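You operate a simulated robot arm through the tools that you are given. There is no shell and no other tool.

You run a simulated robot arm. Do the job below in one go: nothing can be reset, and whatever is moved stays where it is left.

JOB
Unplug the tape deck and change its worn belt for the one marked S.
Fine: plug in its REST first, belt tagged OLD in the blue OLD PARTS tray, cover closed, then plug back in; power left off.
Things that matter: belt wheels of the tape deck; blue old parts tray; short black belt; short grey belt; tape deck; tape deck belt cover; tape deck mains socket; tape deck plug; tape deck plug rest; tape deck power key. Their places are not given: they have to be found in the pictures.

Only the result counts: the job must be done as asked and must still hold three seconds after the hand-in. Knocking over, shifting, dropping, spilling or breaking anything else fails it. A push-on lid holds only when it is set on centred and level and pressed home; a screw cap is set on level and turned clockwise until tight.

ROBOT AND FRAMES
A 7-joint arm with a fingered hand, fixed in place. Base frame: the origin is on the floor under the middle of its stand, x ahead of it, y to its left, z up; the work surface is at about z = 82. Lengths are in cm, angles in degrees, forces in N, time in s.
It reaches about 122.8 cm from its shoulder. Its first joint turns from -115.0 to 115.0 degrees. Payload 5 kg.
Tool frame: the origin (TCP) lies between the finger pads and is the grasp point; the fingertips stand 3.2 cm ahead of it; z points along the fingers, y is the line along which they close. The gripper opens to 16 cm; its body begins 8.9 cm behind the TCP. The gripper is a hand of 4 fingers: y runs from the thumb to the fingers, the wrist lies at [0, 0, -26.7] in the tool frame.
Orientation is that of the tool frame in the base frame, as [roll, pitch, yaw] about the fixed x, y, z axes, in that order (R = Rz(yaw) Ry(pitch) Rx(roll)). With the fingers straight down and closing along the base's y, the tool's x points along the base's -x, its y along +y and its z along -z.

CONTROLS
- The arm moves only by the tool jog_arm. Its argument "increments" is a list that holds one entry, the list of rows, each a list of 6 numbers: the shift along the tool's x, y, z in units of 30 mm (1.0 is 30 mm), then the turn, a rotation vector about the tool's x, y, z in units of 8 degrees (1.0 is 8 degrees). In form: [[[tx, ty, tz, rx, ry, rz], ...]]. A call has 1 to 20 rows; each row shifts and turns the commanded pose from where the row before left it, along the tool's axes as they then stand. A call with a number of a shift or a turn outside -1 to 1 is refused whole. Each row takes 0.2 s and may step no farther than 5 cm and 8.6 degrees from the row before; otherwise, the whole call is refused. A pose out of reach is approached as far as the arm can. The call stops where the force on the tool passes 80 N (or 10 N more than at its start, if that is more) or the arm is blocked; 0.2 s more then pass. In this call time passes only in rows, and 0.2 s behind the last. The reply holds the time, the measured pose of the TCP, the force on the tool along the base axes, the opening and the grip force, in the units named above and with some noise, with the torque about the TCP (base axes, N m) and any sound that the robot's microphone picked up.
- Cameras (640 x 400 px; columns grow to the right, rows downward): "scene" is fixed at [4.96, 49.91, 144.01]; the picture's right is [0.32, -0.95, 0.00], its down [-0.77, -0.26, -0.58] and it looks along [0.55, 0.18, -0.81] (base axes); focal length 214 px, centre (320, 200). "wrist" rides on the gripper at [8, -0.4, -11.4] in the tool frame; the picture's right is [0.05, 1.00, 0.00], its down [-0.82, 0.04, -0.58] and it looks along [-0.58, 0.03, 0.82] (tool axes); focal length 265 px, centre (320, 200).
- grab_frame(camera): a new picture of that camera. No time passes.
- move_column(by): slides the trunk up (or, below 0, down) by that many cm; the arm rides with it, the base frame stays. It gives what a move gives, with no picture.
- set_fingers(finger1, finger2, finger3, thumb_bend): sets how far each is bent, from 0 (flat) to 1 (curled in); at 0.3 the hand is open as for a grip, at 0.7 the pads meet at the TCP. One left out holds its place. A second passes; each finger stops where it meets its share of the squeeze, and holds until it gets a number again. It is the only way to open and close the hand. It gives what a move gives, with no picture; readings hold the bend of each and the force on the fingers (four entries, about 0 where the hand has none), thumb and palm.
- probe_pixels(camera, pixels): for up to 12 pixels [column, row] of the newest picture of that camera ("zoom" is the newest enlarged one), the place [x, y, z] in the base frame of the surface seen there, good to about 0.3 cm. No time passes.
- inspect(camera, box): a new picture of the part [left, top, right, bottom] of that camera's present view, enlarged. No time passes.
- close_job(): hands the job in; it is judged then, once.

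Unless the task says otherwise, let go and move clear before handing in.

The tools are called after "Emit:" by a JSON object that holds its "method" and its "body". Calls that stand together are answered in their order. jog_arm: Moves the arm, as the interface text tells. Its arguments: {"type":"object","properties":{"increments":{"type":"array","items":{"type":"array","items":{"type":"array","items":{"type":"number"}}}}},"required":["increments"]} The other tools are called the same way: move_column (by) moves the trunk up or down; set_fingers (finger1, finger2, finger3, thumb_bend) moves the fingers one by one; grab_frame (camera) takes a picture; probe_pixels (camera, pixels) gives the place of the surface under pixels of a picture; inspect (camera, box) takes an enlarged picture of a part of a camera's view; close_job () hands the job in.

At the start:

```text
time_s: 0.0
eef_pos: [38.31, 45.27, 117.79]
orientation: [180.0, 0.0, -180.0]
force: [0.4, 0.3, 0.1]
moment: [0.05, 0.02, -0.02]
width: 15.98
grip_force: 0.0
shape: jaw
bend: [0.3, 0.3, 0.3, 0.3]
finger forces: [0.0, 0.0, 0.0, 0.1, 0.0, 0.0]
trunk travel left (down, up): [-72.5, 26.5]
```

scene: 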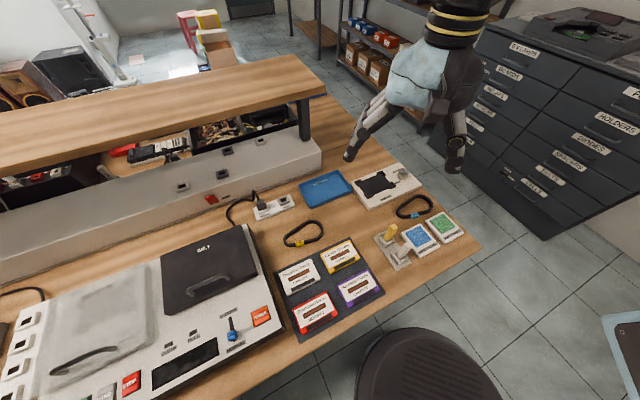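
wrist: 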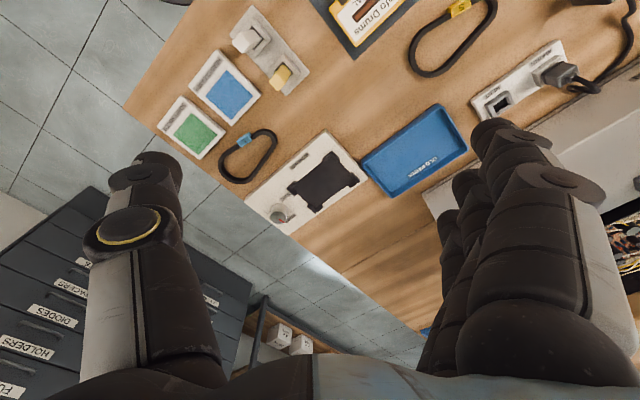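

The scene picture shows a deck at left, with a black "BELT" cover near (208,270), a plug strip near (270,205), the blue tray near (325,188), and belts near (303,235) and (413,207). I'll enlarge several areas first.

Emit:
{"method": "inspect", "body": {"camera": "scene", "box": [220, 160, 480, 330]}}

Emit:
{"method": "inspect", "body": {"camera": "scene", "box": [0, 210, 300, 400]}}

Emit:
{"method": "inspect", "body": {"camera": "wrist", "box": [140, 0, 400, 240]}}

Emit:
{"method": "inspect", "body": {"camera": "wrist", "box": [380, 0, 640, 200]}}

```text
2.35 times, centred on (350, 245) of scene
```

zoom: 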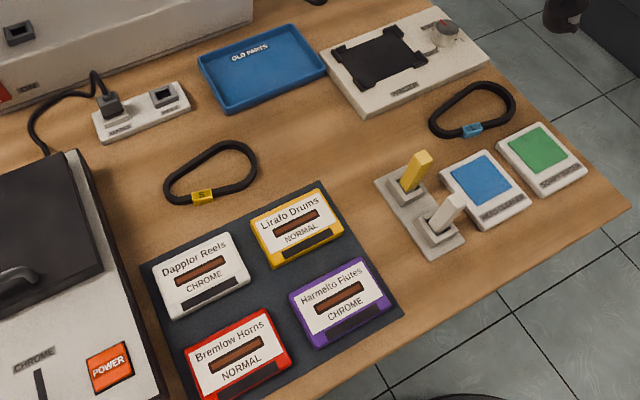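

```text
2.11 times, centred on (150, 305) of scene
```

zoom: 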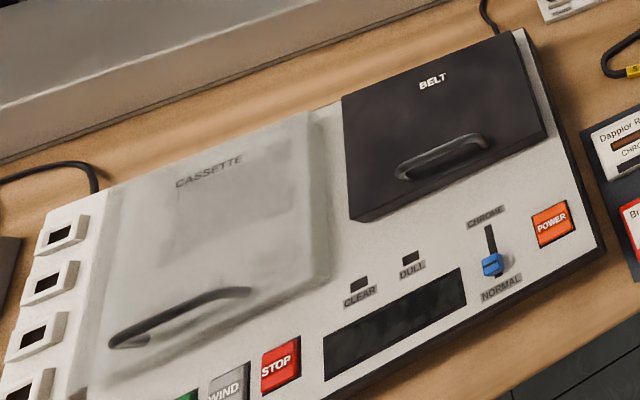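

```text
1.67 times, centred on (270, 120) of wrist
```

zoom: 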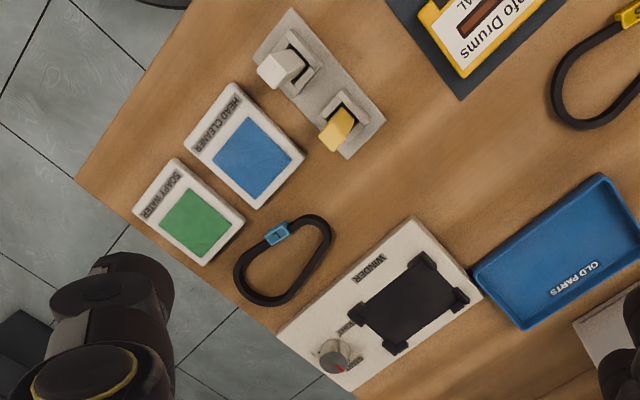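

```text
2.00 times, centred on (510, 100) of wrist
```

zoom: 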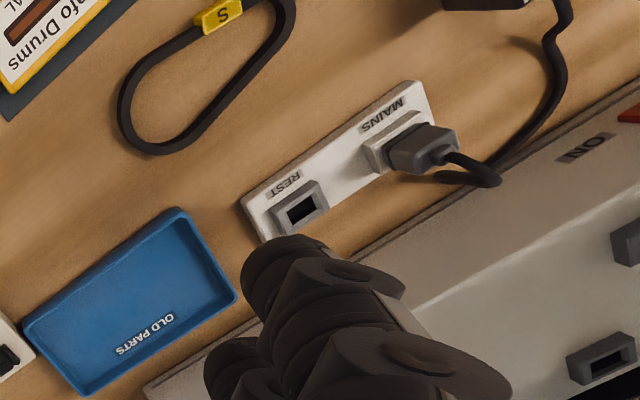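

The S belt carries the yellow tag at scene (297,244), and the L belt the blue one. The plug is in MAINS with REST next to it. I'll probe the places.

Emit:
{"method": "grab_frame", "body": {"camera": "scene"}}

Emit:
{"method": "inspect", "body": {"camera": "scene", "box": [220, 165, 360, 255]}}

```text
taken
```

scene: 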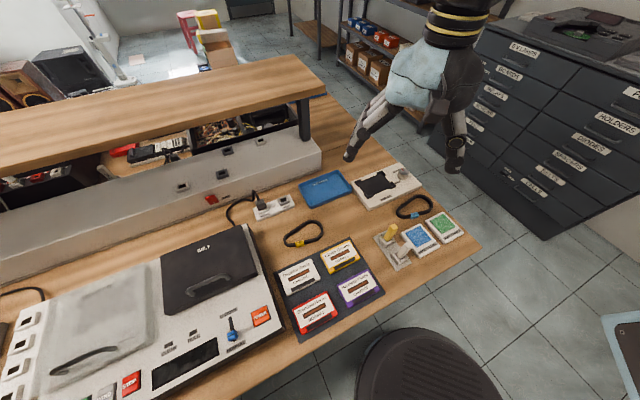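

```text
4.44 times, centred on (290, 210) of scene
```

zoom: 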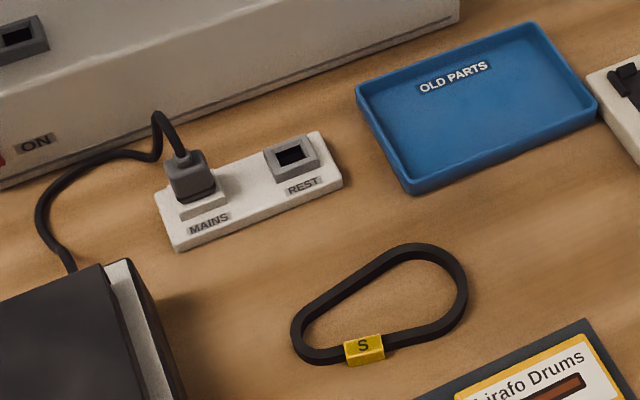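

Emit:
{"method": "probe_pixels", "body": {"camera": "zoom", "pixels": [[192, 160], [192, 190], [290, 156], [340, 185], [180, 246], [362, 348], [445, 265], [300, 325], [410, 190], [592, 105], [530, 28], [480, 120]]}}

Emit:
{"method": "probe_pixels", "body": {"camera": "scene", "pixels": [[205, 250], [243, 228], [163, 258], [172, 313], [256, 275], [208, 287], [190, 296], [228, 279], [262, 316], [232, 335], [290, 340], [150, 265]]}}

```text
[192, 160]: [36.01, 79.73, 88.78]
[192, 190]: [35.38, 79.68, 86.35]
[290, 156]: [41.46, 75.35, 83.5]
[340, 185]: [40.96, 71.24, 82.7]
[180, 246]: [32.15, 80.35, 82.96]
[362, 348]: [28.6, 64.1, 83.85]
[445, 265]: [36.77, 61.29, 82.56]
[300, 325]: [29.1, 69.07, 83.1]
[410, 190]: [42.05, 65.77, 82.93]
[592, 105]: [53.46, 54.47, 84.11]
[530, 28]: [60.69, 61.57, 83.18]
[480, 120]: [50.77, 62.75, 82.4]
```

```text
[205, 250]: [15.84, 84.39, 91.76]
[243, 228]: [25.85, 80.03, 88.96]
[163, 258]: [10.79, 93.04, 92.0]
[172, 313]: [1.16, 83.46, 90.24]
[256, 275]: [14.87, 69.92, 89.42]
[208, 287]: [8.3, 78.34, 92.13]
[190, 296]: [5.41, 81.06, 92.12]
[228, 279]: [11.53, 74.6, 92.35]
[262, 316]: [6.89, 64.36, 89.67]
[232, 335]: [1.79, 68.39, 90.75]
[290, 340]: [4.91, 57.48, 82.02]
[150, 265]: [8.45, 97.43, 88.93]
```

Positions came back with the bench turned about -45° in the base frame. Before moving I'll check the upstand and shelf near the plug strip, plus the deck's mains lead.

Emit:
{"method": "inspect", "body": {"camera": "scene", "box": [160, 50, 360, 230]}}

Emit:
{"method": "probe_pixels", "body": {"camera": "scene", "pixels": [[320, 90], [297, 60], [200, 108], [100, 140], [200, 90], [303, 120], [318, 160], [250, 180], [235, 208], [200, 222], [262, 170], [180, 186]]}}

```text
2.22 times, centred on (260, 140) of scene
```

zoom: 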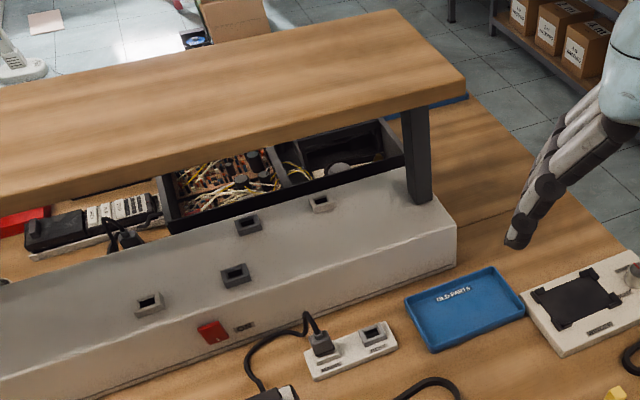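

```text
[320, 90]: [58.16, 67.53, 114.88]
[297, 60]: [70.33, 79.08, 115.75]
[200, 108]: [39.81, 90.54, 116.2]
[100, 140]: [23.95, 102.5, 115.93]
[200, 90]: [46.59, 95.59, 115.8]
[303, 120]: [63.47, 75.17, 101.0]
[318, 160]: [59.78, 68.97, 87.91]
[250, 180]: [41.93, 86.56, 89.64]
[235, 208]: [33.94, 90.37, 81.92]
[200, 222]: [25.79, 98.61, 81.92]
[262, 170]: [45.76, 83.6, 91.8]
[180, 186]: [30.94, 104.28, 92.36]
```

Plug is upright at about (36,80), roughly 8 cm in front of the upstand. The shelf front edge lies above and behind it at z≈113. I'll turn the hand 45° to line up with the bench and move over for a closer wrist view.

Emit:
{"method": "jog_arm", "body": {"increments": [[[0, 0, 0, 0, 0, -0.9375], [0, 0, 0, 0, 0, -0.9375], [0, 0, 0, 0, 0, -0.9375], [0, 0, 0, 0, 0, -0.9375], [0, 0, 0, 0, 0, -0.9375], [0, 0, 0, 0, 0, -0.9375], [-0.478, 0.967, 0.35, 0, 0, 0], [-0.478, 0.967, 0.35, 0, 0, 0], [-0.478, 0.967, 0.35, 0, 0, 0], [-0.478, 0.967, 0.35, 0, 0, 0], [-0.478, 0.967, 0.35, 0, 0, 0], [-0.478, 0.967, 0.35, 0, 0, 0], [-0.478, 0.967, 0.35, 0, 0, 0], [-0.478, 0.967, 0.35, 0, 0, 0], [-0.478, 0.967, 0.35, 0, 0, 0]]]}}

Emit:
{"method": "grab_frame", "body": {"camera": "wrist"}}

Emit:
{"method": "grab_frame", "body": {"camera": "scene"}}

```text
time_s: 3.2
eef_pos: [29.08, 72.94, 108.32]
orientation: [-179.9, -0.1, -135.1]
force: [0.3, -0.3, -0.5]
moment: [-0.04, 0.01, -0.01]
width: 16.0
grip_force: 0.1
shape: jaw
bend: [0.3, 0.3, 0.3, 0.3]
finger forces: [0.1, 0.1, 0.0, 0.1, 0.0, 0.0]
trunk travel left (down, up): [-72.5, 26.5]
```

```text
taken
```

wrist: 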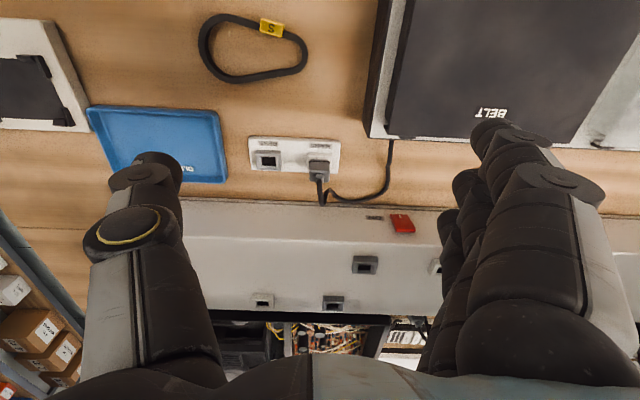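

```text
taken
```

scene: 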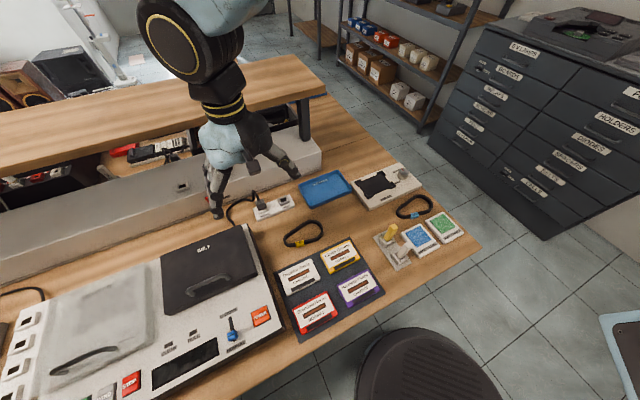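

The bench now lines up in the wrist picture. The plug is at (320,170), REST at (267,160) and the belt cover at the top right. I'll zoom in and probe.

Emit:
{"method": "inspect", "body": {"camera": "wrist", "box": [230, 120, 420, 240]}}

```text
3.33 times, centred on (325, 180) of wrist
```

zoom: 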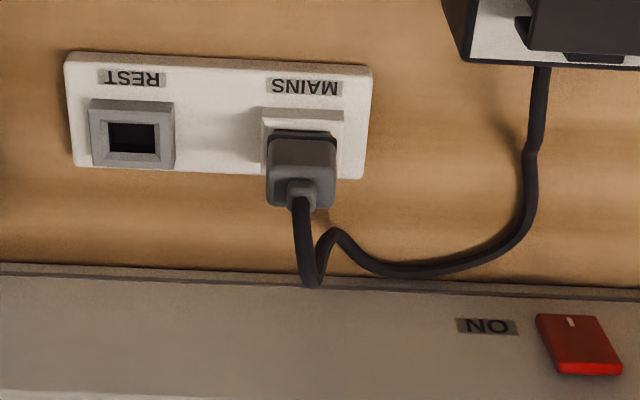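

Emit:
{"method": "probe_pixels", "body": {"camera": "zoom", "pixels": [[300, 155], [275, 140], [333, 140], [302, 182], [268, 200], [334, 202], [132, 138], [95, 105], [170, 108], [93, 162], [170, 165], [300, 118]]}}

Emit:
{"method": "probe_pixels", "body": {"camera": "zoom", "pixels": [[68, 55], [370, 68], [76, 165], [308, 195], [312, 280], [301, 240], [265, 112], [341, 112], [345, 150], [464, 58]]}}

```text
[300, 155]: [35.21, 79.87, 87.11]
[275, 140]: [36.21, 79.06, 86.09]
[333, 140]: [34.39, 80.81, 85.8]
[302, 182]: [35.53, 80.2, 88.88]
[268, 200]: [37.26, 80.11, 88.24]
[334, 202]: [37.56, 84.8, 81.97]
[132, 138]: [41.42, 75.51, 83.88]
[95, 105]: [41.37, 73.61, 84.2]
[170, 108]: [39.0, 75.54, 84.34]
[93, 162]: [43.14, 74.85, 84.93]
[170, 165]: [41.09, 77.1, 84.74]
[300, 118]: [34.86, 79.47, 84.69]
```

```text
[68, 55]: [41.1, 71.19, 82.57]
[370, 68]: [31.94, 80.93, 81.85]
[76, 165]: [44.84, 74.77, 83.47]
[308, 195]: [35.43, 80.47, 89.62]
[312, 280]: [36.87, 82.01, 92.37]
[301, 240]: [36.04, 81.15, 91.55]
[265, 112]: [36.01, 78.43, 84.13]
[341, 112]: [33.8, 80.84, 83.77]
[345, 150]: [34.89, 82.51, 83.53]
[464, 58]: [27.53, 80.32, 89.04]
```

I'll inspect the hand itself to learn how the fingers and thumb are laid out before approaching the plug.

Emit:
{"method": "inspect", "body": {"camera": "scene", "box": [150, 60, 320, 240]}}

Emit:
{"method": "probe_pixels", "body": {"camera": "wrist", "pixels": [[500, 125], [555, 180], [463, 180], [445, 220], [140, 175], [145, 220], [560, 350], [160, 350]]}}

```text
2.22 times, centred on (235, 150) of scene
```

zoom: 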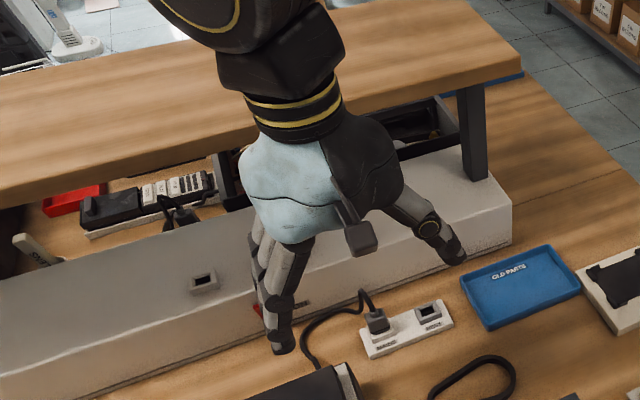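

```text
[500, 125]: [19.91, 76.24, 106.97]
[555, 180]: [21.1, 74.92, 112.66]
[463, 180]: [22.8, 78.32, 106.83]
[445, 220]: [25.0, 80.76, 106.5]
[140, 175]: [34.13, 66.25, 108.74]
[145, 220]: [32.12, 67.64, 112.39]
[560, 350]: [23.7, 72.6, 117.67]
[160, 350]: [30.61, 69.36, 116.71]
```

The hand has three fingers on the right side of the wrist picture, about 3.3 cm apart along tool x, and the thumb on the left. I'll bend the middle finger and thumb to see which numbers they take and where the pads go.

Emit:
{"method": "set_fingers", "body": {"finger1": 0.3, "finger2": 0.6, "finger3": 0.4, "thumb_bend": 0.6}}

Emit:
{"method": "grab_frame", "body": {"camera": "wrist"}}

Emit:
{"method": "inspect", "body": {"camera": "scene", "box": [150, 60, 320, 240]}}

```text
time_s: 4.2
eef_pos: [28.97, 72.87, 108.27]
orientation: [180.0, 0.0, -135.0]
force: [-0.7, 0.3, -0.2]
moment: [-0.02, -0.01, 0.03]
width: 11.14
grip_force: 0.0
shape: fingers
bend: [0.3, 0.6, 0.4, 0.6]
finger forces: [0.1, 0.0, 0.0, 0.0, 0.0, 0.0]
trunk travel left (down, up): [-72.5, 26.5]
```

```text
taken
```

wrist: 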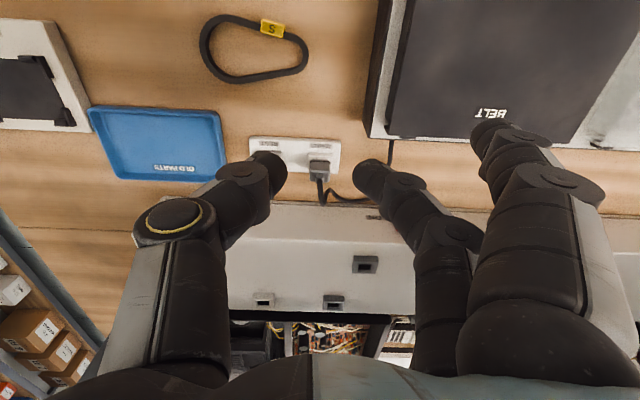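

```text
2.22 times, centred on (235, 150) of scene
```

zoom: 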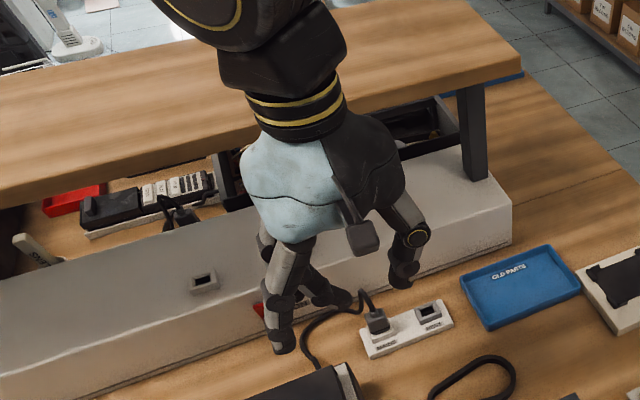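

Finger1 is the one on the camera side and finger2 is the middle, opposing the thumb. I'll tilt the hand 20° back from the shelf and go to a point just above the plug.

Emit:
{"method": "set_fingers", "body": {"finger1": 0.3, "finger2": 0.58, "finger3": 0.3, "thumb_bend": 0.58}}

Emit:
{"method": "jog_arm", "body": {"increments": [[[0, 0, 0, 0, -0.8333, 0], [0, 0, 0, 0, -0.8333, 0], [0, 0, 0, 0, -0.8333, 0], [-0.305, 0.028, 0.837, 0, 0, 0], [-0.305, 0.028, 0.837, 0, 0, 0], [-0.305, 0.028, 0.837, 0, 0, 0], [-0.305, 0.028, 0.837, 0, 0, 0], [-0.305, 0.028, 0.837, 0, 0, 0], [-0.305, 0.028, 0.837, 0, 0, 0]]]}}

Emit:
{"method": "grab_frame", "body": {"camera": "wrist"}}

Emit:
{"method": "inspect", "body": {"camera": "scene", "box": [150, 60, 320, 240]}}

```text
time_s: 5.2
eef_pos: [29.03, 72.84, 108.4]
orientation: [-180.0, 0.1, -135.0]
force: [0.5, -0.4, 0.1]
moment: [0.01, -0.03, 0.03]
width: 11.64
grip_force: 0.0
shape: fingers
bend: [0.3, 0.57, 0.3, 0.57]
finger forces: [0.0, 0.0, 0.0, 0.0, 0.0, 0.0]
trunk travel left (down, up): [-72.5, 26.5]
```

```text
time_s: 7.2
eef_pos: [36.19, 80.44, 96.02]
orientation: [179.9, 20.0, -135.0]
force: [0.5, -0.2, 0.0]
moment: [-0.01, 0.02, -0.01]
width: 11.66
grip_force: 0.2
shape: fingers
bend: [0.3, 0.57, 0.3, 0.57]
finger forces: [0.0, 0.0, 0.1, 0.0, 0.0, 0.0]
trunk travel left (down, up): [-72.5, 26.5]
```

```text
taken
```

wrist: 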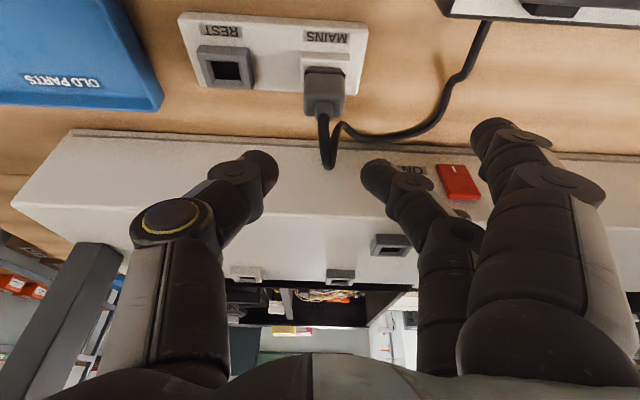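

```text
2.22 times, centred on (235, 150) of scene
```

zoom: 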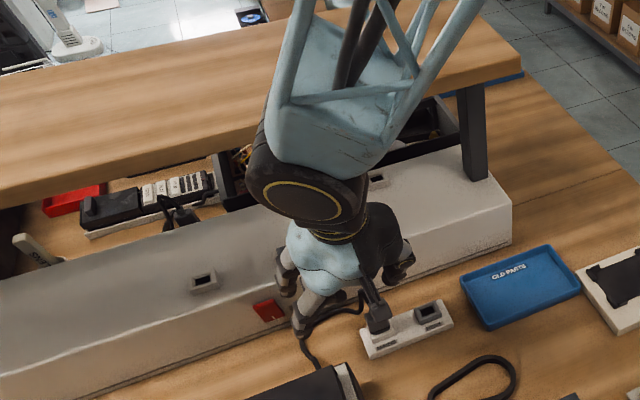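

The plug is at (323,90) in the wrist picture. I'll zoom and measure again from close up before going down.

Emit:
{"method": "inspect", "body": {"camera": "wrist", "box": [170, 0, 390, 138]}}

```text
2.90 times, centred on (280, 69) of wrist
```

zoom: 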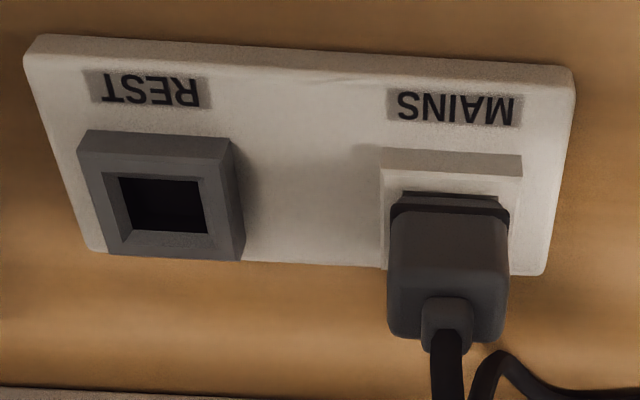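

Emit:
{"method": "probe_pixels", "body": {"camera": "zoom", "pixels": [[395, 230], [506, 232], [450, 230], [390, 310], [505, 310], [450, 285], [395, 205], [507, 207], [383, 170], [521, 172], [384, 155], [521, 158]]}}

Emit:
{"method": "probe_pixels", "body": {"camera": "zoom", "pixels": [[85, 135], [232, 140], [108, 250], [240, 255], [160, 205], [82, 150], [228, 155], [122, 180], [196, 184], [128, 228], [205, 230], [447, 345]]}}

```text
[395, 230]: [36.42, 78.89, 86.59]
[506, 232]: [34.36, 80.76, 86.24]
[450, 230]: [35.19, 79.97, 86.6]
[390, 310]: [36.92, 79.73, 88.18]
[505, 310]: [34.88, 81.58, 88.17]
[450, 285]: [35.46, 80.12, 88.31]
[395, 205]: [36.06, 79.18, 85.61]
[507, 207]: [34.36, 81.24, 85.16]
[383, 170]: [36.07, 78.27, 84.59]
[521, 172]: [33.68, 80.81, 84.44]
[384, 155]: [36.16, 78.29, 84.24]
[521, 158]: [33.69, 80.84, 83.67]
```

```text
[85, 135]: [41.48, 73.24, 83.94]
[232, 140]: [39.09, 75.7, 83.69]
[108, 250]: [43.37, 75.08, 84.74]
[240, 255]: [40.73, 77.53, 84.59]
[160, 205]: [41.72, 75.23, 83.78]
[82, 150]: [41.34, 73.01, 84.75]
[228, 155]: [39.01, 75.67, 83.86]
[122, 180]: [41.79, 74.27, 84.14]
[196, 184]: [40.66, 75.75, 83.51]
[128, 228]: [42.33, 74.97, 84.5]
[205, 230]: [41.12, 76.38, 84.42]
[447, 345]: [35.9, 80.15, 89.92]
```

The plug is centred at about (34.9,80.8), which is s=-31.5 and t=82.3 in bench axes, and its body runs from z=84.6 to 89. I'll go down so the pads sit beside it.

Emit:
{"method": "jog_arm", "body": {"increments": [[[0.24, 0.021, 0.6225, 0, 0, 0], [0.24, 0.021, 0.6225, 0, 0, 0], [0.24, 0.021, 0.6225, 0, 0, 0], [0.24, 0.021, 0.6225, 0, 0, 0]]]}}

Emit:
{"method": "grab_frame", "body": {"camera": "wrist"}}

Emit:
{"method": "inspect", "body": {"camera": "scene", "box": [200, 120, 320, 230]}}

```text
time_s: 8.2
eef_pos: [35.69, 80.57, 88.09]
orientation: [179.9, 20.1, -135.0]
force: [-0.1, -0.2, 0.7]
moment: [0.01, 0.0, -0.01]
width: 11.66
grip_force: 0.0
shape: fingers
bend: [0.3, 0.57, 0.3, 0.57]
finger forces: [0.0, 0.0, 0.0, 0.0, 0.0, 0.0]
trunk travel left (down, up): [-72.5, 26.5]
```

```text
taken
```

wrist: 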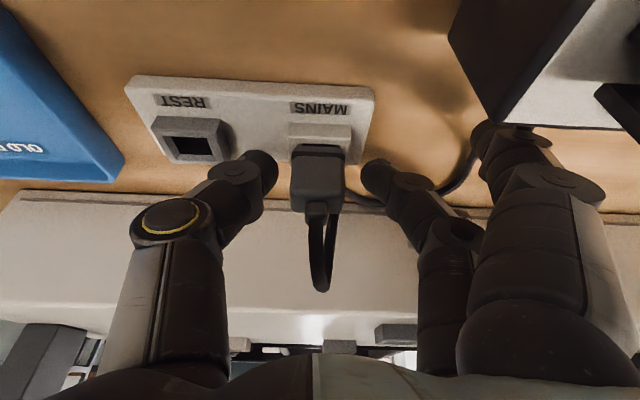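

```text
3.64 times, centred on (260, 175) of scene
```

zoom: 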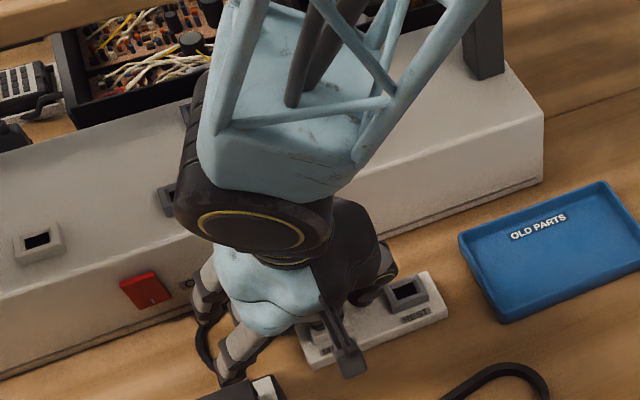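

The plug sits between thumb and middle finger at (318,180), right by the TCP. I'll close those two on it.

Emit:
{"method": "set_fingers", "body": {"finger2": 0.8, "thumb_bend": 0.8}}

Emit:
{"method": "grab_frame", "body": {"camera": "wrist"}}

```text
time_s: 9.2
eef_pos: [35.98, 80.26, 88.09]
orientation: [-179.9, 20.0, -135.1]
force: [14.2, -11.5, 1.3]
moment: [-0.25, -0.37, 0.0]
width: 9.8
grip_force: 19.7
shape: fingers
bend: [0.3, 0.64, 0.3, 0.7]
finger forces: [0.0, 9.9, 0.0, 0.1, 28.2, 0.0]
trunk travel left (down, up): [-72.5, 26.5]
```

```text
taken
```

wrist: 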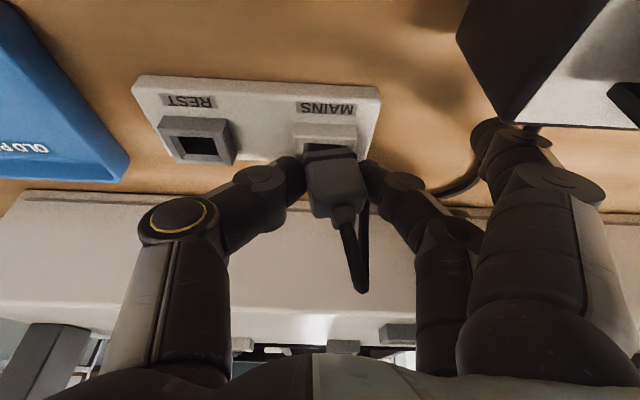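

Thumb is pushing at 28 N against the finger's 10 N and the plug leans to the right at (335,190). I'll back the thumb off so the squeeze balances.

Emit:
{"method": "set_fingers", "body": {"finger2": 0.8, "thumb_bend": 0.66}}

Emit:
{"method": "inspect", "body": {"camera": "wrist", "box": [220, 60, 440, 300]}}

```text
time_s: 10.2
eef_pos: [35.61, 80.67, 88.17]
orientation: [-180.0, 20.0, -134.9]
force: [-6.7, 4.4, 2.7]
moment: [0.13, 0.13, 0.0]
width: 10.73
grip_force: 9.6
shape: fingers
bend: [0.3, 0.66, 0.3, 0.64]
finger forces: [0.0, 13.1, 0.1, 0.1, 6.0, 0.0]
trunk travel left (down, up): [-72.5, 26.5]
```

```text
1.67 times, centred on (330, 180) of wrist
```

zoom: 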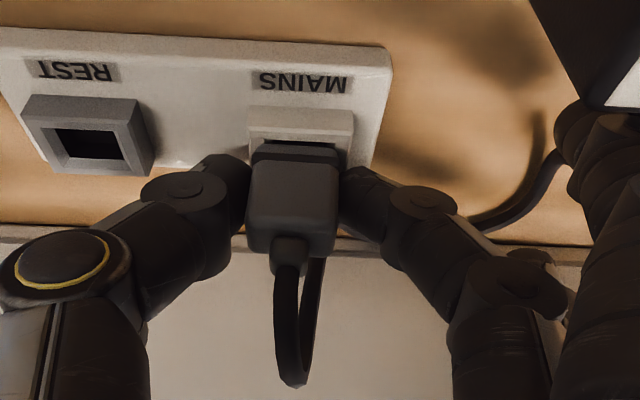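

Now it's 13 N against 6 N. A slightly stronger thumb should balance it.

Emit:
{"method": "set_fingers", "body": {"finger2": 0.85, "thumb_bend": 0.685}}

Emit:
{"method": "inspect", "body": {"camera": "wrist", "box": [220, 60, 440, 300]}}

```text
time_s: 11.2
eef_pos: [35.71, 80.49, 88.07]
orientation: [180.0, 19.8, -135.1]
force: [0.1, 0.0, 0.7]
moment: [-0.02, 0.02, -0.02]
width: 10.55
grip_force: 9.4
shape: fingers
bend: [0.3, 0.67, 0.3, 0.66]
finger forces: [0.0, 9.0, 0.0, 0.0, 9.6, 0.0]
trunk travel left (down, up): [-72.5, 26.5]
```

```text
1.67 times, centred on (330, 180) of wrist
```

zoom: 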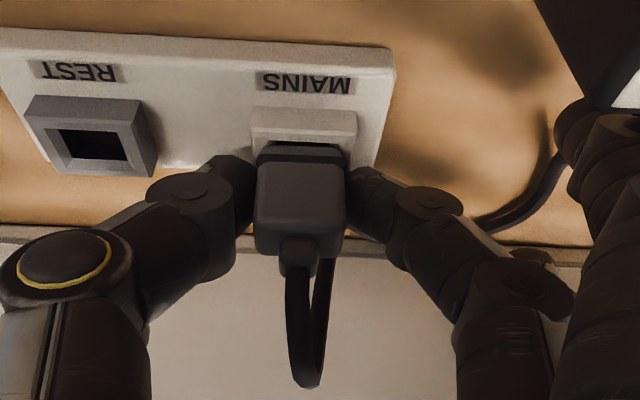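

Squeeze is balanced at about 9 N a side with near-zero net force. I'll pull straight up in small steps.

Emit:
{"method": "jog_arm", "body": {"increments": [[[-0.057, 0, -0.157, 0, 0, 0], [-0.057, 0, -0.157, 0, 0, 0], [-0.057, 0, -0.157, 0, 0, 0], [-0.057, 0, -0.157, 0, 0, 0], [-0.057, 0, -0.157, 0, 0, 0], [-0.057, 0, -0.157, 0, 0, 0]]]}}

Emit:
{"method": "inspect", "body": {"camera": "wrist", "box": [120, 60, 440, 300]}}

```text
time_s: 12.6
eef_pos: [35.67, 80.38, 91.19]
orientation: [-180.0, 19.9, -135.0]
force: [-0.5, -0.5, -0.5]
moment: [0.04, 0.0, 0.04]
width: 10.55
grip_force: 8.2
shape: fingers
bend: [0.3, 0.67, 0.3, 0.65]
finger forces: [0.0, 8.5, 0.1, 0.0, 8.5, 0.1]
trunk travel left (down, up): [-72.5, 26.5]
```

```text
1.67 times, centred on (280, 180) of wrist
```

zoom: 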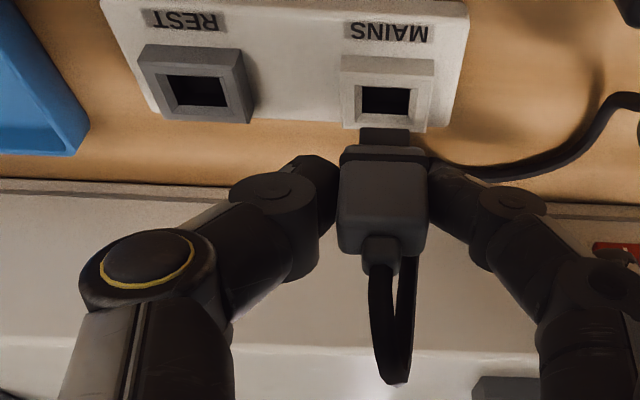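

The plug is out, with its prong showing at (383,135) in the zoom and the MAINS hole open. I'll shift 7.4 cm along the strip to over REST.

Emit:
{"method": "jog_arm", "body": {"increments": [[[0, -0.617, 0, 0, 0, 0], [0, -0.617, 0, 0, 0, 0], [0, -0.617, 0, 0, 0, 0], [0, -0.617, 0, 0, 0, 0]]]}}

Emit:
{"method": "inspect", "body": {"camera": "wrist", "box": [220, 60, 460, 300]}}

Emit:
{"method": "inspect", "body": {"camera": "scene", "box": [220, 140, 340, 240]}}

```text
time_s: 13.6
eef_pos: [40.88, 75.29, 91.11]
orientation: [-179.9, 20.0, -134.9]
force: [-0.7, -0.5, -0.8]
moment: [-0.02, 0.01, -0.01]
width: 10.55
grip_force: 8.5
shape: fingers
bend: [0.3, 0.67, 0.3, 0.65]
finger forces: [0.0, 8.5, 0.0, 0.1, 8.6, 0.1]
trunk travel left (down, up): [-72.5, 26.5]
```

```text
1.67 times, centred on (340, 180) of wrist
```

zoom: 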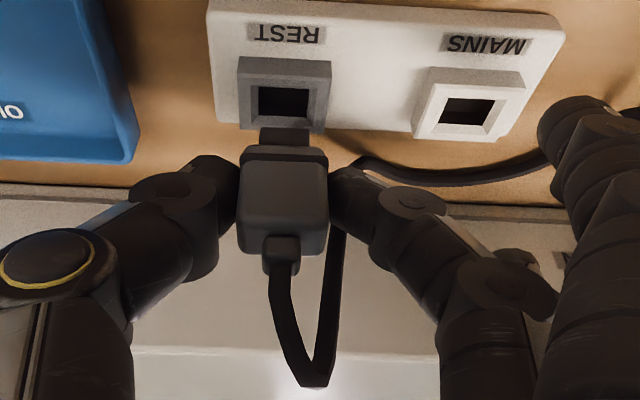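

```text
4.00 times, centred on (280, 190) of scene
```

zoom: 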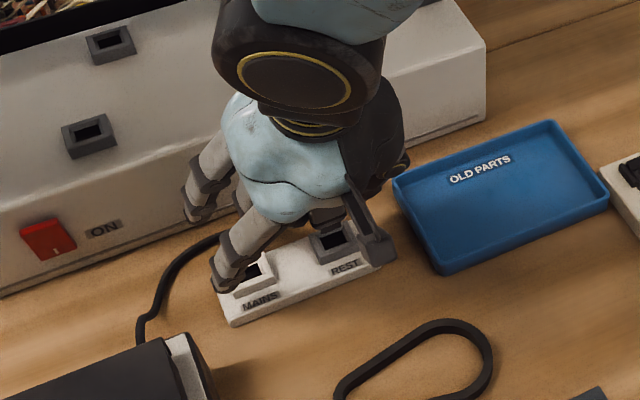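

Prong at (284,135) in the zoom lines up with the REST hole at (284,102). I'll lower it in.

Emit:
{"method": "jog_arm", "body": {"increments": [[[0.058, 0, 0.16, 0, 0, 0], [0.058, 0, 0.16, 0, 0, 0], [0.058, 0, 0.16, 0, 0, 0], [0.058, 0, 0.16, 0, 0, 0], [0.058, 0, 0.16, 0, 0, 0], [0.058, 0, 0.16, 0, 0, 0]]]}}

Emit:
{"method": "inspect", "body": {"camera": "wrist", "box": [220, 60, 460, 300]}}

```text
time_s: 15.0
eef_pos: [40.88, 75.25, 88.09]
orientation: [180.0, 20.0, -135.0]
force: [0.7, -1.4, 1.0]
moment: [-0.03, 0.02, 0.05]
width: 10.56
grip_force: 9.5
shape: fingers
bend: [0.3, 0.67, 0.3, 0.65]
finger forces: [0.6, 8.4, 0.1, 0.1, 9.7, 0.0]
trunk travel left (down, up): [-72.5, 26.5]
```

```text
1.67 times, centred on (340, 180) of wrist
```

zoom: 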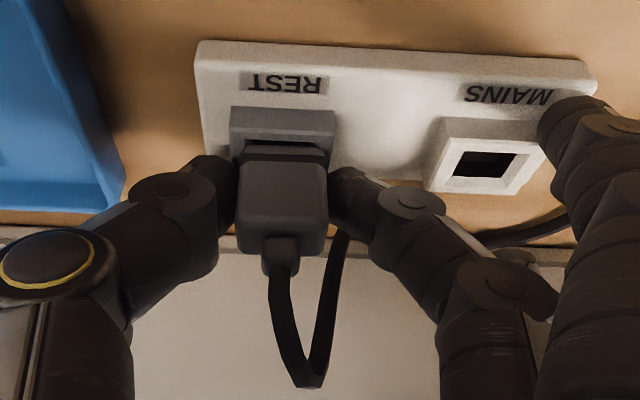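

Height is now 88.09, matching the 88.07 it had when seated in MAINS, and the gap looks the same. I'll press down slightly to confirm it is home.

Emit:
{"method": "jog_arm", "body": {"increments": [[[0.011, 0, 0.031, 0, 0, 0], [0.011, 0, 0.031, 0, 0, 0], [0.011, 0, 0.031, 0, 0, 0]]]}}

Emit:
{"method": "inspect", "body": {"camera": "wrist", "box": [220, 60, 460, 300]}}

```text
time_s: 15.8
eef_pos: [40.88, 75.26, 87.91]
orientation: [180.0, 20.1, -135.0]
force: [0.6, -2.2, 10.7]
moment: [0.02, -0.02, 0.11]
width: 10.59
grip_force: 10.9
shape: fingers
bend: [0.3, 0.68, 0.3, 0.66]
finger forces: [1.5, 9.5, 0.1, 0.0, 11.8, 0.0]
trunk travel left (down, up): [-72.5, 26.5]
```

```text
1.67 times, centred on (340, 180) of wrist
```

zoom: 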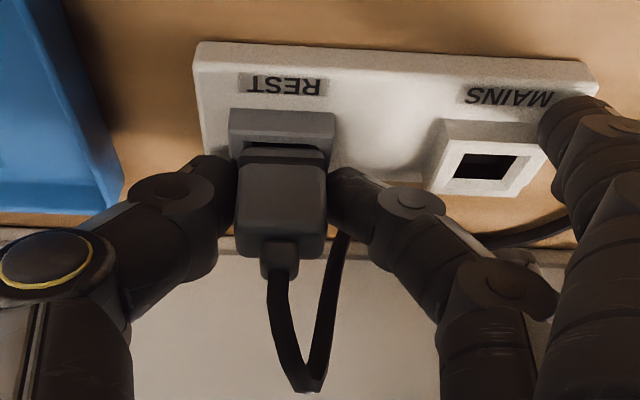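

Vertical force rose to 10.7 N with almost no travel, so the plug is seated in REST. I'll let go and rise clear.

Emit:
{"method": "set_fingers", "body": {"finger2": 0.56, "thumb_bend": 0.56}}

Emit:
{"method": "jog_arm", "body": {"increments": [[[-0.114, 0, -0.313, 0, 0, 0], [-0.114, 0, -0.313, 0, 0, 0], [-0.228, 0, -0.627, 0, 0, 0], [-0.228, 0, -0.627, 0, 0, 0], [-0.228, 0, -0.627, 0, 0, 0], [-0.228, 0, -0.627, 0, 0, 0]]]}}

Emit:
{"method": "grab_frame", "body": {"camera": "wrist"}}

Emit:
{"method": "inspect", "body": {"camera": "scene", "box": [220, 140, 340, 240]}}

```text
time_s: 16.8
eef_pos: [40.89, 75.41, 87.76]
orientation: [-180.0, 20.0, -134.9]
force: [-0.4, -0.4, -0.5]
moment: [-0.07, -0.02, 0.03]
width: 11.85
grip_force: 0.9
shape: fingers
bend: [0.3, 0.56, 0.3, 0.56]
finger forces: [1.0, 0.0, 0.0, 0.1, 0.0, 0.0]
trunk travel left (down, up): [-72.5, 26.5]
```

```text
time_s: 18.2
eef_pos: [40.89, 75.23, 97.81]
orientation: [179.9, 20.0, -135.1]
force: [-0.3, 0.8, 0.1]
moment: [0.04, -0.01, 0.01]
width: 11.87
grip_force: 0.0
shape: fingers
bend: [0.3, 0.56, 0.3, 0.56]
finger forces: [0.0, 0.0, 0.0, 0.0, 0.0, 0.0]
trunk travel left (down, up): [-72.5, 26.5]
```

```text
taken
```

wrist: 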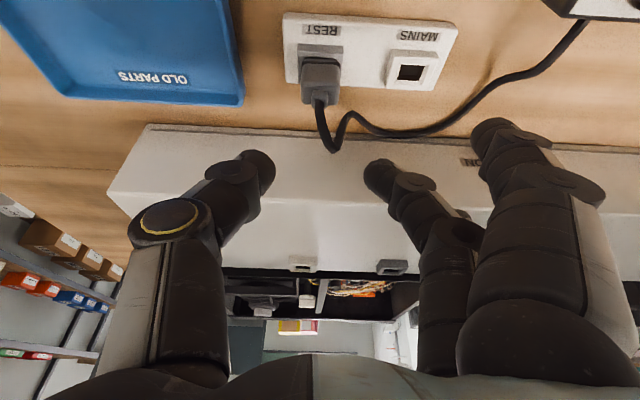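

```text
4.00 times, centred on (280, 190) of scene
```

zoom: 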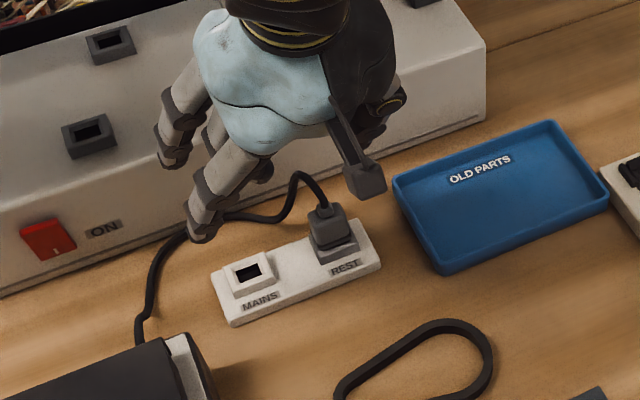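

Plug now sits in REST at (320,75). Next I'll move over the deck, upright again, to look at the belt cover and its handle.

Emit:
{"method": "jog_arm", "body": {"increments": [[[0.687, 0.8, -0.747, 0, 0, 0], [0.687, 0.8, -0.747, 0, 0, 0], [0.687, 0.8, -0.747, 0, 0, 0], [0.687, 0.8, -0.747, 0, 0, 0], [0.687, 0.8, -0.747, 0, 0, 0], [0.687, 0.8, -0.747, 0, 0, 0], [0.687, 0.8, -0.747, 0, 0, 0], [0.687, 0.8, -0.747, 0, 0, 0], [0.687, 0.8, -0.747, 0, 0, 0], [0.687, 0.8, -0.747, 0, 0, 0], [0, 0, 0, 0, 0.8333, 0], [0, 0, 0, 0, 0.8333, 0], [0, 0, 0, 0, 0.8333, 0]]]}}

Emit:
{"method": "grab_frame", "body": {"camera": "wrist"}}

Emit:
{"method": "grab_frame", "body": {"camera": "scene"}}

```text
time_s: 21.0
eef_pos: [5.0, 73.17, 111.78]
orientation: [180.0, -0.3, -135.0]
force: [-0.2, 0.0, -0.5]
moment: [-0.05, 0.09, 0.0]
width: 11.87
grip_force: 0.0
shape: fingers
bend: [0.3, 0.56, 0.3, 0.56]
finger forces: [0.0, 0.0, 0.1, 0.1, 0.1, 0.0]
trunk travel left (down, up): [-72.5, 26.5]
```

```text
taken
```

wrist: 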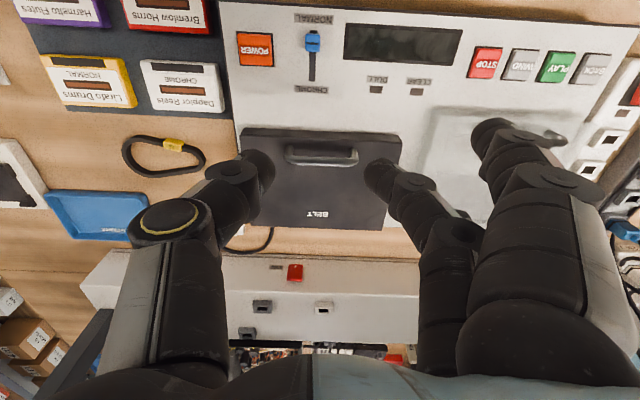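

```text
taken
```

scene: 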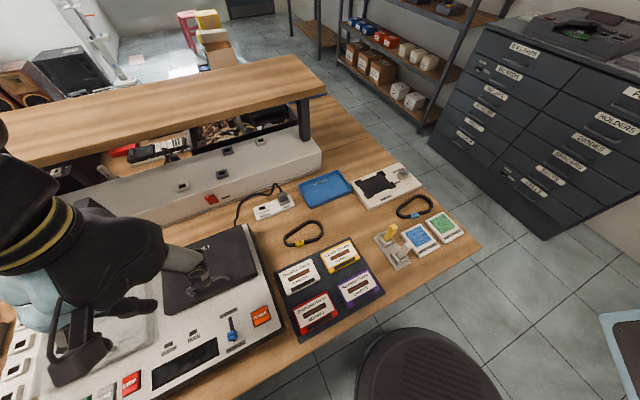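

Emit:
{"method": "inspect", "body": {"camera": "wrist", "box": [220, 20, 440, 240]}}

```text
1.82 times, centred on (330, 130) of wrist
```

zoom: 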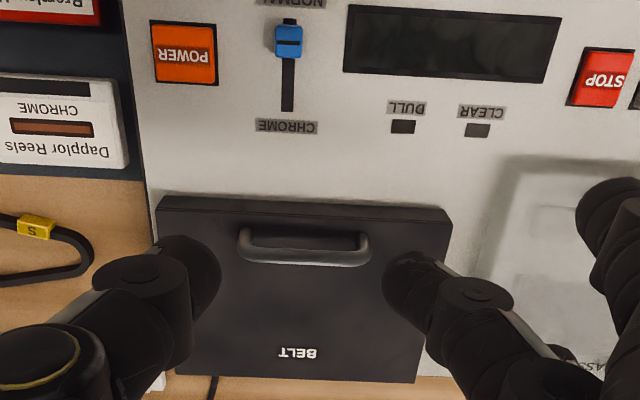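

Emit:
{"method": "probe_pixels", "body": {"camera": "zoom", "pixels": [[305, 255], [245, 245], [365, 250], [300, 240], [270, 257], [340, 260], [160, 200], [447, 212], [180, 372], [413, 380], [300, 300], [300, 222]]}}

Emit:
{"method": "probe_pixels", "body": {"camera": "zoom", "pixels": [[184, 52], [288, 40], [448, 45], [300, 180], [160, 212], [300, 205], [447, 225], [403, 127]]}}

```text
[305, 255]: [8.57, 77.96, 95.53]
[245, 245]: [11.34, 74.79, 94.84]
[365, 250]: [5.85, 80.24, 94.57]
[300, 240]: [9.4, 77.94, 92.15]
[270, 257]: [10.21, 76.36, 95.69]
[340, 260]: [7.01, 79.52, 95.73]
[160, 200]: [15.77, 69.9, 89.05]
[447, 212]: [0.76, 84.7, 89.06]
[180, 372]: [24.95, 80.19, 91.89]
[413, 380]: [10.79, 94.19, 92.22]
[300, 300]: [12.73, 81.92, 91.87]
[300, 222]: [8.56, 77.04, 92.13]
```

```text
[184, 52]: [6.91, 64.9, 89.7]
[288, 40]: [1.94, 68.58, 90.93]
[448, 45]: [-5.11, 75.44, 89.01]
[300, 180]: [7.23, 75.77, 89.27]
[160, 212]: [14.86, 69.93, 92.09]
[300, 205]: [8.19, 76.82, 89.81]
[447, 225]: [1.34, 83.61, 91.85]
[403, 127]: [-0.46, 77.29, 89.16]
```

The handle bar runs along the bench direction at about (8.6,78.0), top z≈95.7, ends 7.7 cm apart. The hinge seems to be at the wall side. I plan to pinch the bar by its two ends so it can pivot as it lifts; first I'll curl the outer fingers and check.

Emit:
{"method": "set_fingers", "body": {"finger1": 1.0, "finger2": 0.4, "finger3": 1.0, "thumb_bend": 0.4}}

Emit:
{"method": "grab_frame", "body": {"camera": "wrist"}}

Emit:
{"method": "inspect", "body": {"camera": "scene", "box": [0, 150, 220, 400]}}

```text
time_s: 22.0
eef_pos: [4.9, 73.09, 111.8]
orientation: [180.0, 0.1, -135.0]
force: [0.3, -0.4, 0.0]
moment: [0.01, -0.01, -0.04]
width: 6.96
grip_force: 0.1
shape: fingers
bend: [1.0, 0.4, 1.0, 0.4]
finger forces: [0.1, 0.1, 0.0, 0.1, 0.1, 0.0]
trunk travel left (down, up): [-72.5, 26.5]
```

```text
taken
```

wrist: 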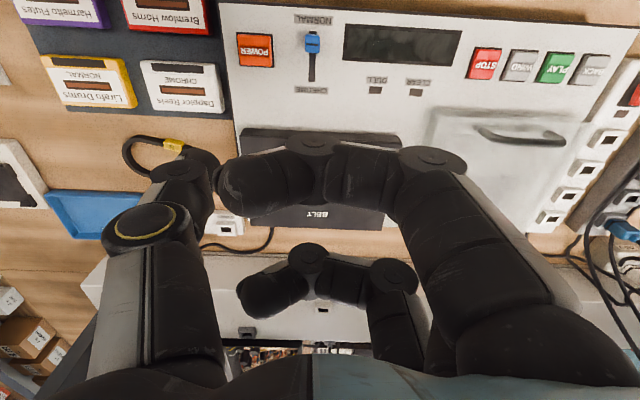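

```text
1.60 times, centred on (110, 275) of scene
```

zoom: 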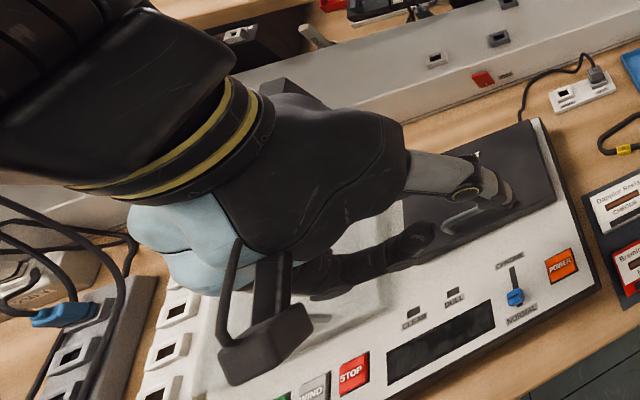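

Emit:
{"method": "probe_pixels", "body": {"camera": "wrist", "pixels": [[315, 150], [435, 165], [240, 190], [310, 260], [265, 295], [185, 180], [360, 180], [400, 280]]}}

```text
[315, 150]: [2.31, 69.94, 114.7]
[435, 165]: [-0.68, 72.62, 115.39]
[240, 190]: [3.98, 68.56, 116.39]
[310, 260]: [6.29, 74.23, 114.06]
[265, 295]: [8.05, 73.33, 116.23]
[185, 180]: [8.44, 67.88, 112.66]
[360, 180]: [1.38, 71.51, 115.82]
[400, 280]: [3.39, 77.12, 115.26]
```

Emit:
{"method": "set_fingers", "body": {"finger1": 0.0, "finger2": 0.4, "finger3": 0.0, "thumb_bend": 0.4}}

Emit:
{"method": "grab_frame", "body": {"camera": "wrist"}}

```text
time_s: 23.0
eef_pos: [4.89, 73.09, 111.76]
orientation: [179.9, 0.0, -135.0]
force: [0.3, 0.0, 1.0]
moment: [-0.01, 0.02, 0.03]
width: 18.74
grip_force: 0.0
shape: fingers
bend: [0.0, 0.4, 0.0, 0.4]
finger forces: [0.1, 0.0, 0.0, 0.0, 0.0, 0.0]
trunk travel left (down, up): [-72.5, 26.5]
```

```text
taken
```

wrist: 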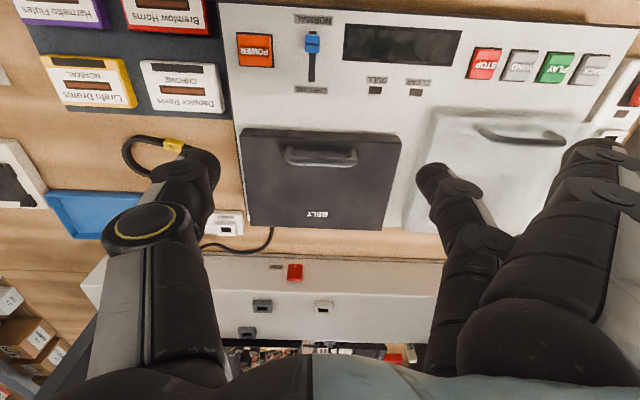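

Emit:
{"method": "probe_pixels", "body": {"camera": "wrist", "pixels": [[600, 150], [625, 200], [432, 175], [205, 165], [190, 180], [455, 190], [555, 300]]}}

Emit:
{"method": "probe_pixels", "body": {"camera": "wrist", "pixels": [[245, 132], [398, 142], [252, 225], [383, 228], [500, 190], [500, 137], [430, 115], [450, 215]]}}

```text
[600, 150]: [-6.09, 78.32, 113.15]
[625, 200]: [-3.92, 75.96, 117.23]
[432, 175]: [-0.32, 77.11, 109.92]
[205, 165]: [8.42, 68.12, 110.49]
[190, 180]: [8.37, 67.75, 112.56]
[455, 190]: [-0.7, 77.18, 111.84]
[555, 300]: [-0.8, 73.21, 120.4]
```

```text
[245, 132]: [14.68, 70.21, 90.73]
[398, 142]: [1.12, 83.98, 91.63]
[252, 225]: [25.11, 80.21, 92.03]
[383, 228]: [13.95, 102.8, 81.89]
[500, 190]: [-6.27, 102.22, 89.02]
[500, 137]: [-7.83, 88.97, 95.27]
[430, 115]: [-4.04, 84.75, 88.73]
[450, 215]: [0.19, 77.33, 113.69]
```

Flat outer fingers clear the view and the lid. The handle is at (320,157), and I'll descend to straddle its ends.

Emit:
{"method": "jog_arm", "body": {"increments": [[[-0.339, 0.033, 0.82, 0, 0, 0], [-0.339, 0.033, 0.82, 0, 0, 0], [-0.339, 0.033, 0.82, 0, 0, 0], [-0.339, 0.033, 0.82, 0, 0, 0], [-0.339, 0.033, 0.82, 0, 0, 0], [-0.339, 0.033, 0.82, 0, 0, 0]]]}}

Emit:
{"method": "grab_frame", "body": {"camera": "wrist"}}

```text
time_s: 24.4
eef_pos: [8.81, 77.91, 96.92]
orientation: [180.0, 0.1, -135.0]
force: [0.7, 0.2, 0.2]
moment: [-0.02, 0.01, 0.0]
width: 18.75
grip_force: 0.1
shape: fingers
bend: [0.0, 0.4, 0.0, 0.4]
finger forces: [0.0, 0.0, 0.1, 0.1, 0.0, 0.0]
trunk travel left (down, up): [-72.5, 26.5]
```

```text
taken
```

wrist: 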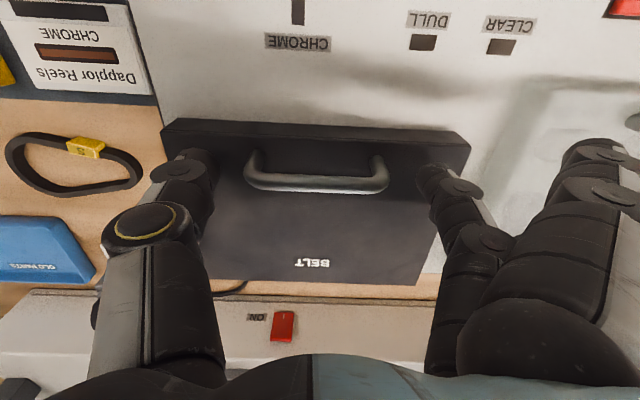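

Emit:
{"method": "probe_pixels", "body": {"camera": "wrist", "pixels": [[317, 184], [256, 176], [382, 182], [248, 168], [386, 172], [317, 178], [317, 192], [205, 165], [430, 175], [258, 155], [378, 160], [317, 150]]}}

```text
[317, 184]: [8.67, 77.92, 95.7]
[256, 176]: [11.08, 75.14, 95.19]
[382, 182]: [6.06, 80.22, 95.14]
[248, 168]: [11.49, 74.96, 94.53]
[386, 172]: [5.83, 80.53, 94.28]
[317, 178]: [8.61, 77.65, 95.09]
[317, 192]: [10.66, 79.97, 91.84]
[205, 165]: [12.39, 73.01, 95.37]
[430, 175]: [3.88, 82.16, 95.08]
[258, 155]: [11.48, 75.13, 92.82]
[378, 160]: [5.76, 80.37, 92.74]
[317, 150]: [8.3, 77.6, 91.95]
```

Bar ends measured at s=-44.9 and -52.8, and the TCP is centred over it. I'll lower 1.2 cm and close finger2 and thumb.

Emit:
{"method": "jog_arm", "body": {"increments": [[[0, 0, 0.2, 0, 0, 0], [0, 0, 0.2, 0, 0, 0]]]}}

Emit:
{"method": "set_fingers", "body": {"finger2": 0.5, "thumb_bend": 0.5}}

Emit:
{"method": "grab_frame", "body": {"camera": "wrist"}}

```text
time_s: 25.0
eef_pos: [8.74, 77.96, 95.82]
orientation: [-180.0, 0.1, -135.1]
force: [-0.5, 0.3, -0.2]
moment: [-0.02, 0.03, -0.03]
width: 18.74
grip_force: 0.5
shape: fingers
bend: [0.0, 0.4, 0.0, 0.4]
finger forces: [0.0, 0.0, 0.0, 0.0, 0.3, 0.0]
trunk travel left (down, up): [-72.5, 26.5]
```

```text
time_s: 26.0
eef_pos: [8.72, 77.83, 95.96]
orientation: [180.0, 0.1, -135.1]
force: [3.6, 2.5, 14.1]
moment: [0.07, -0.23, 0.09]
width: 17.28
grip_force: 8.6
shape: fingers
bend: [0.0, 0.48, 0.0, 0.49]
finger forces: [0.0, 6.9, 0.0, 0.1, 10.0, 0.0]
trunk travel left (down, up): [-72.5, 26.5]
```

```text
taken
```

wrist: 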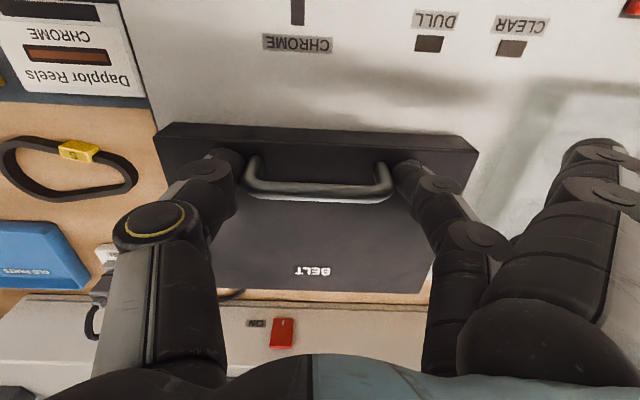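

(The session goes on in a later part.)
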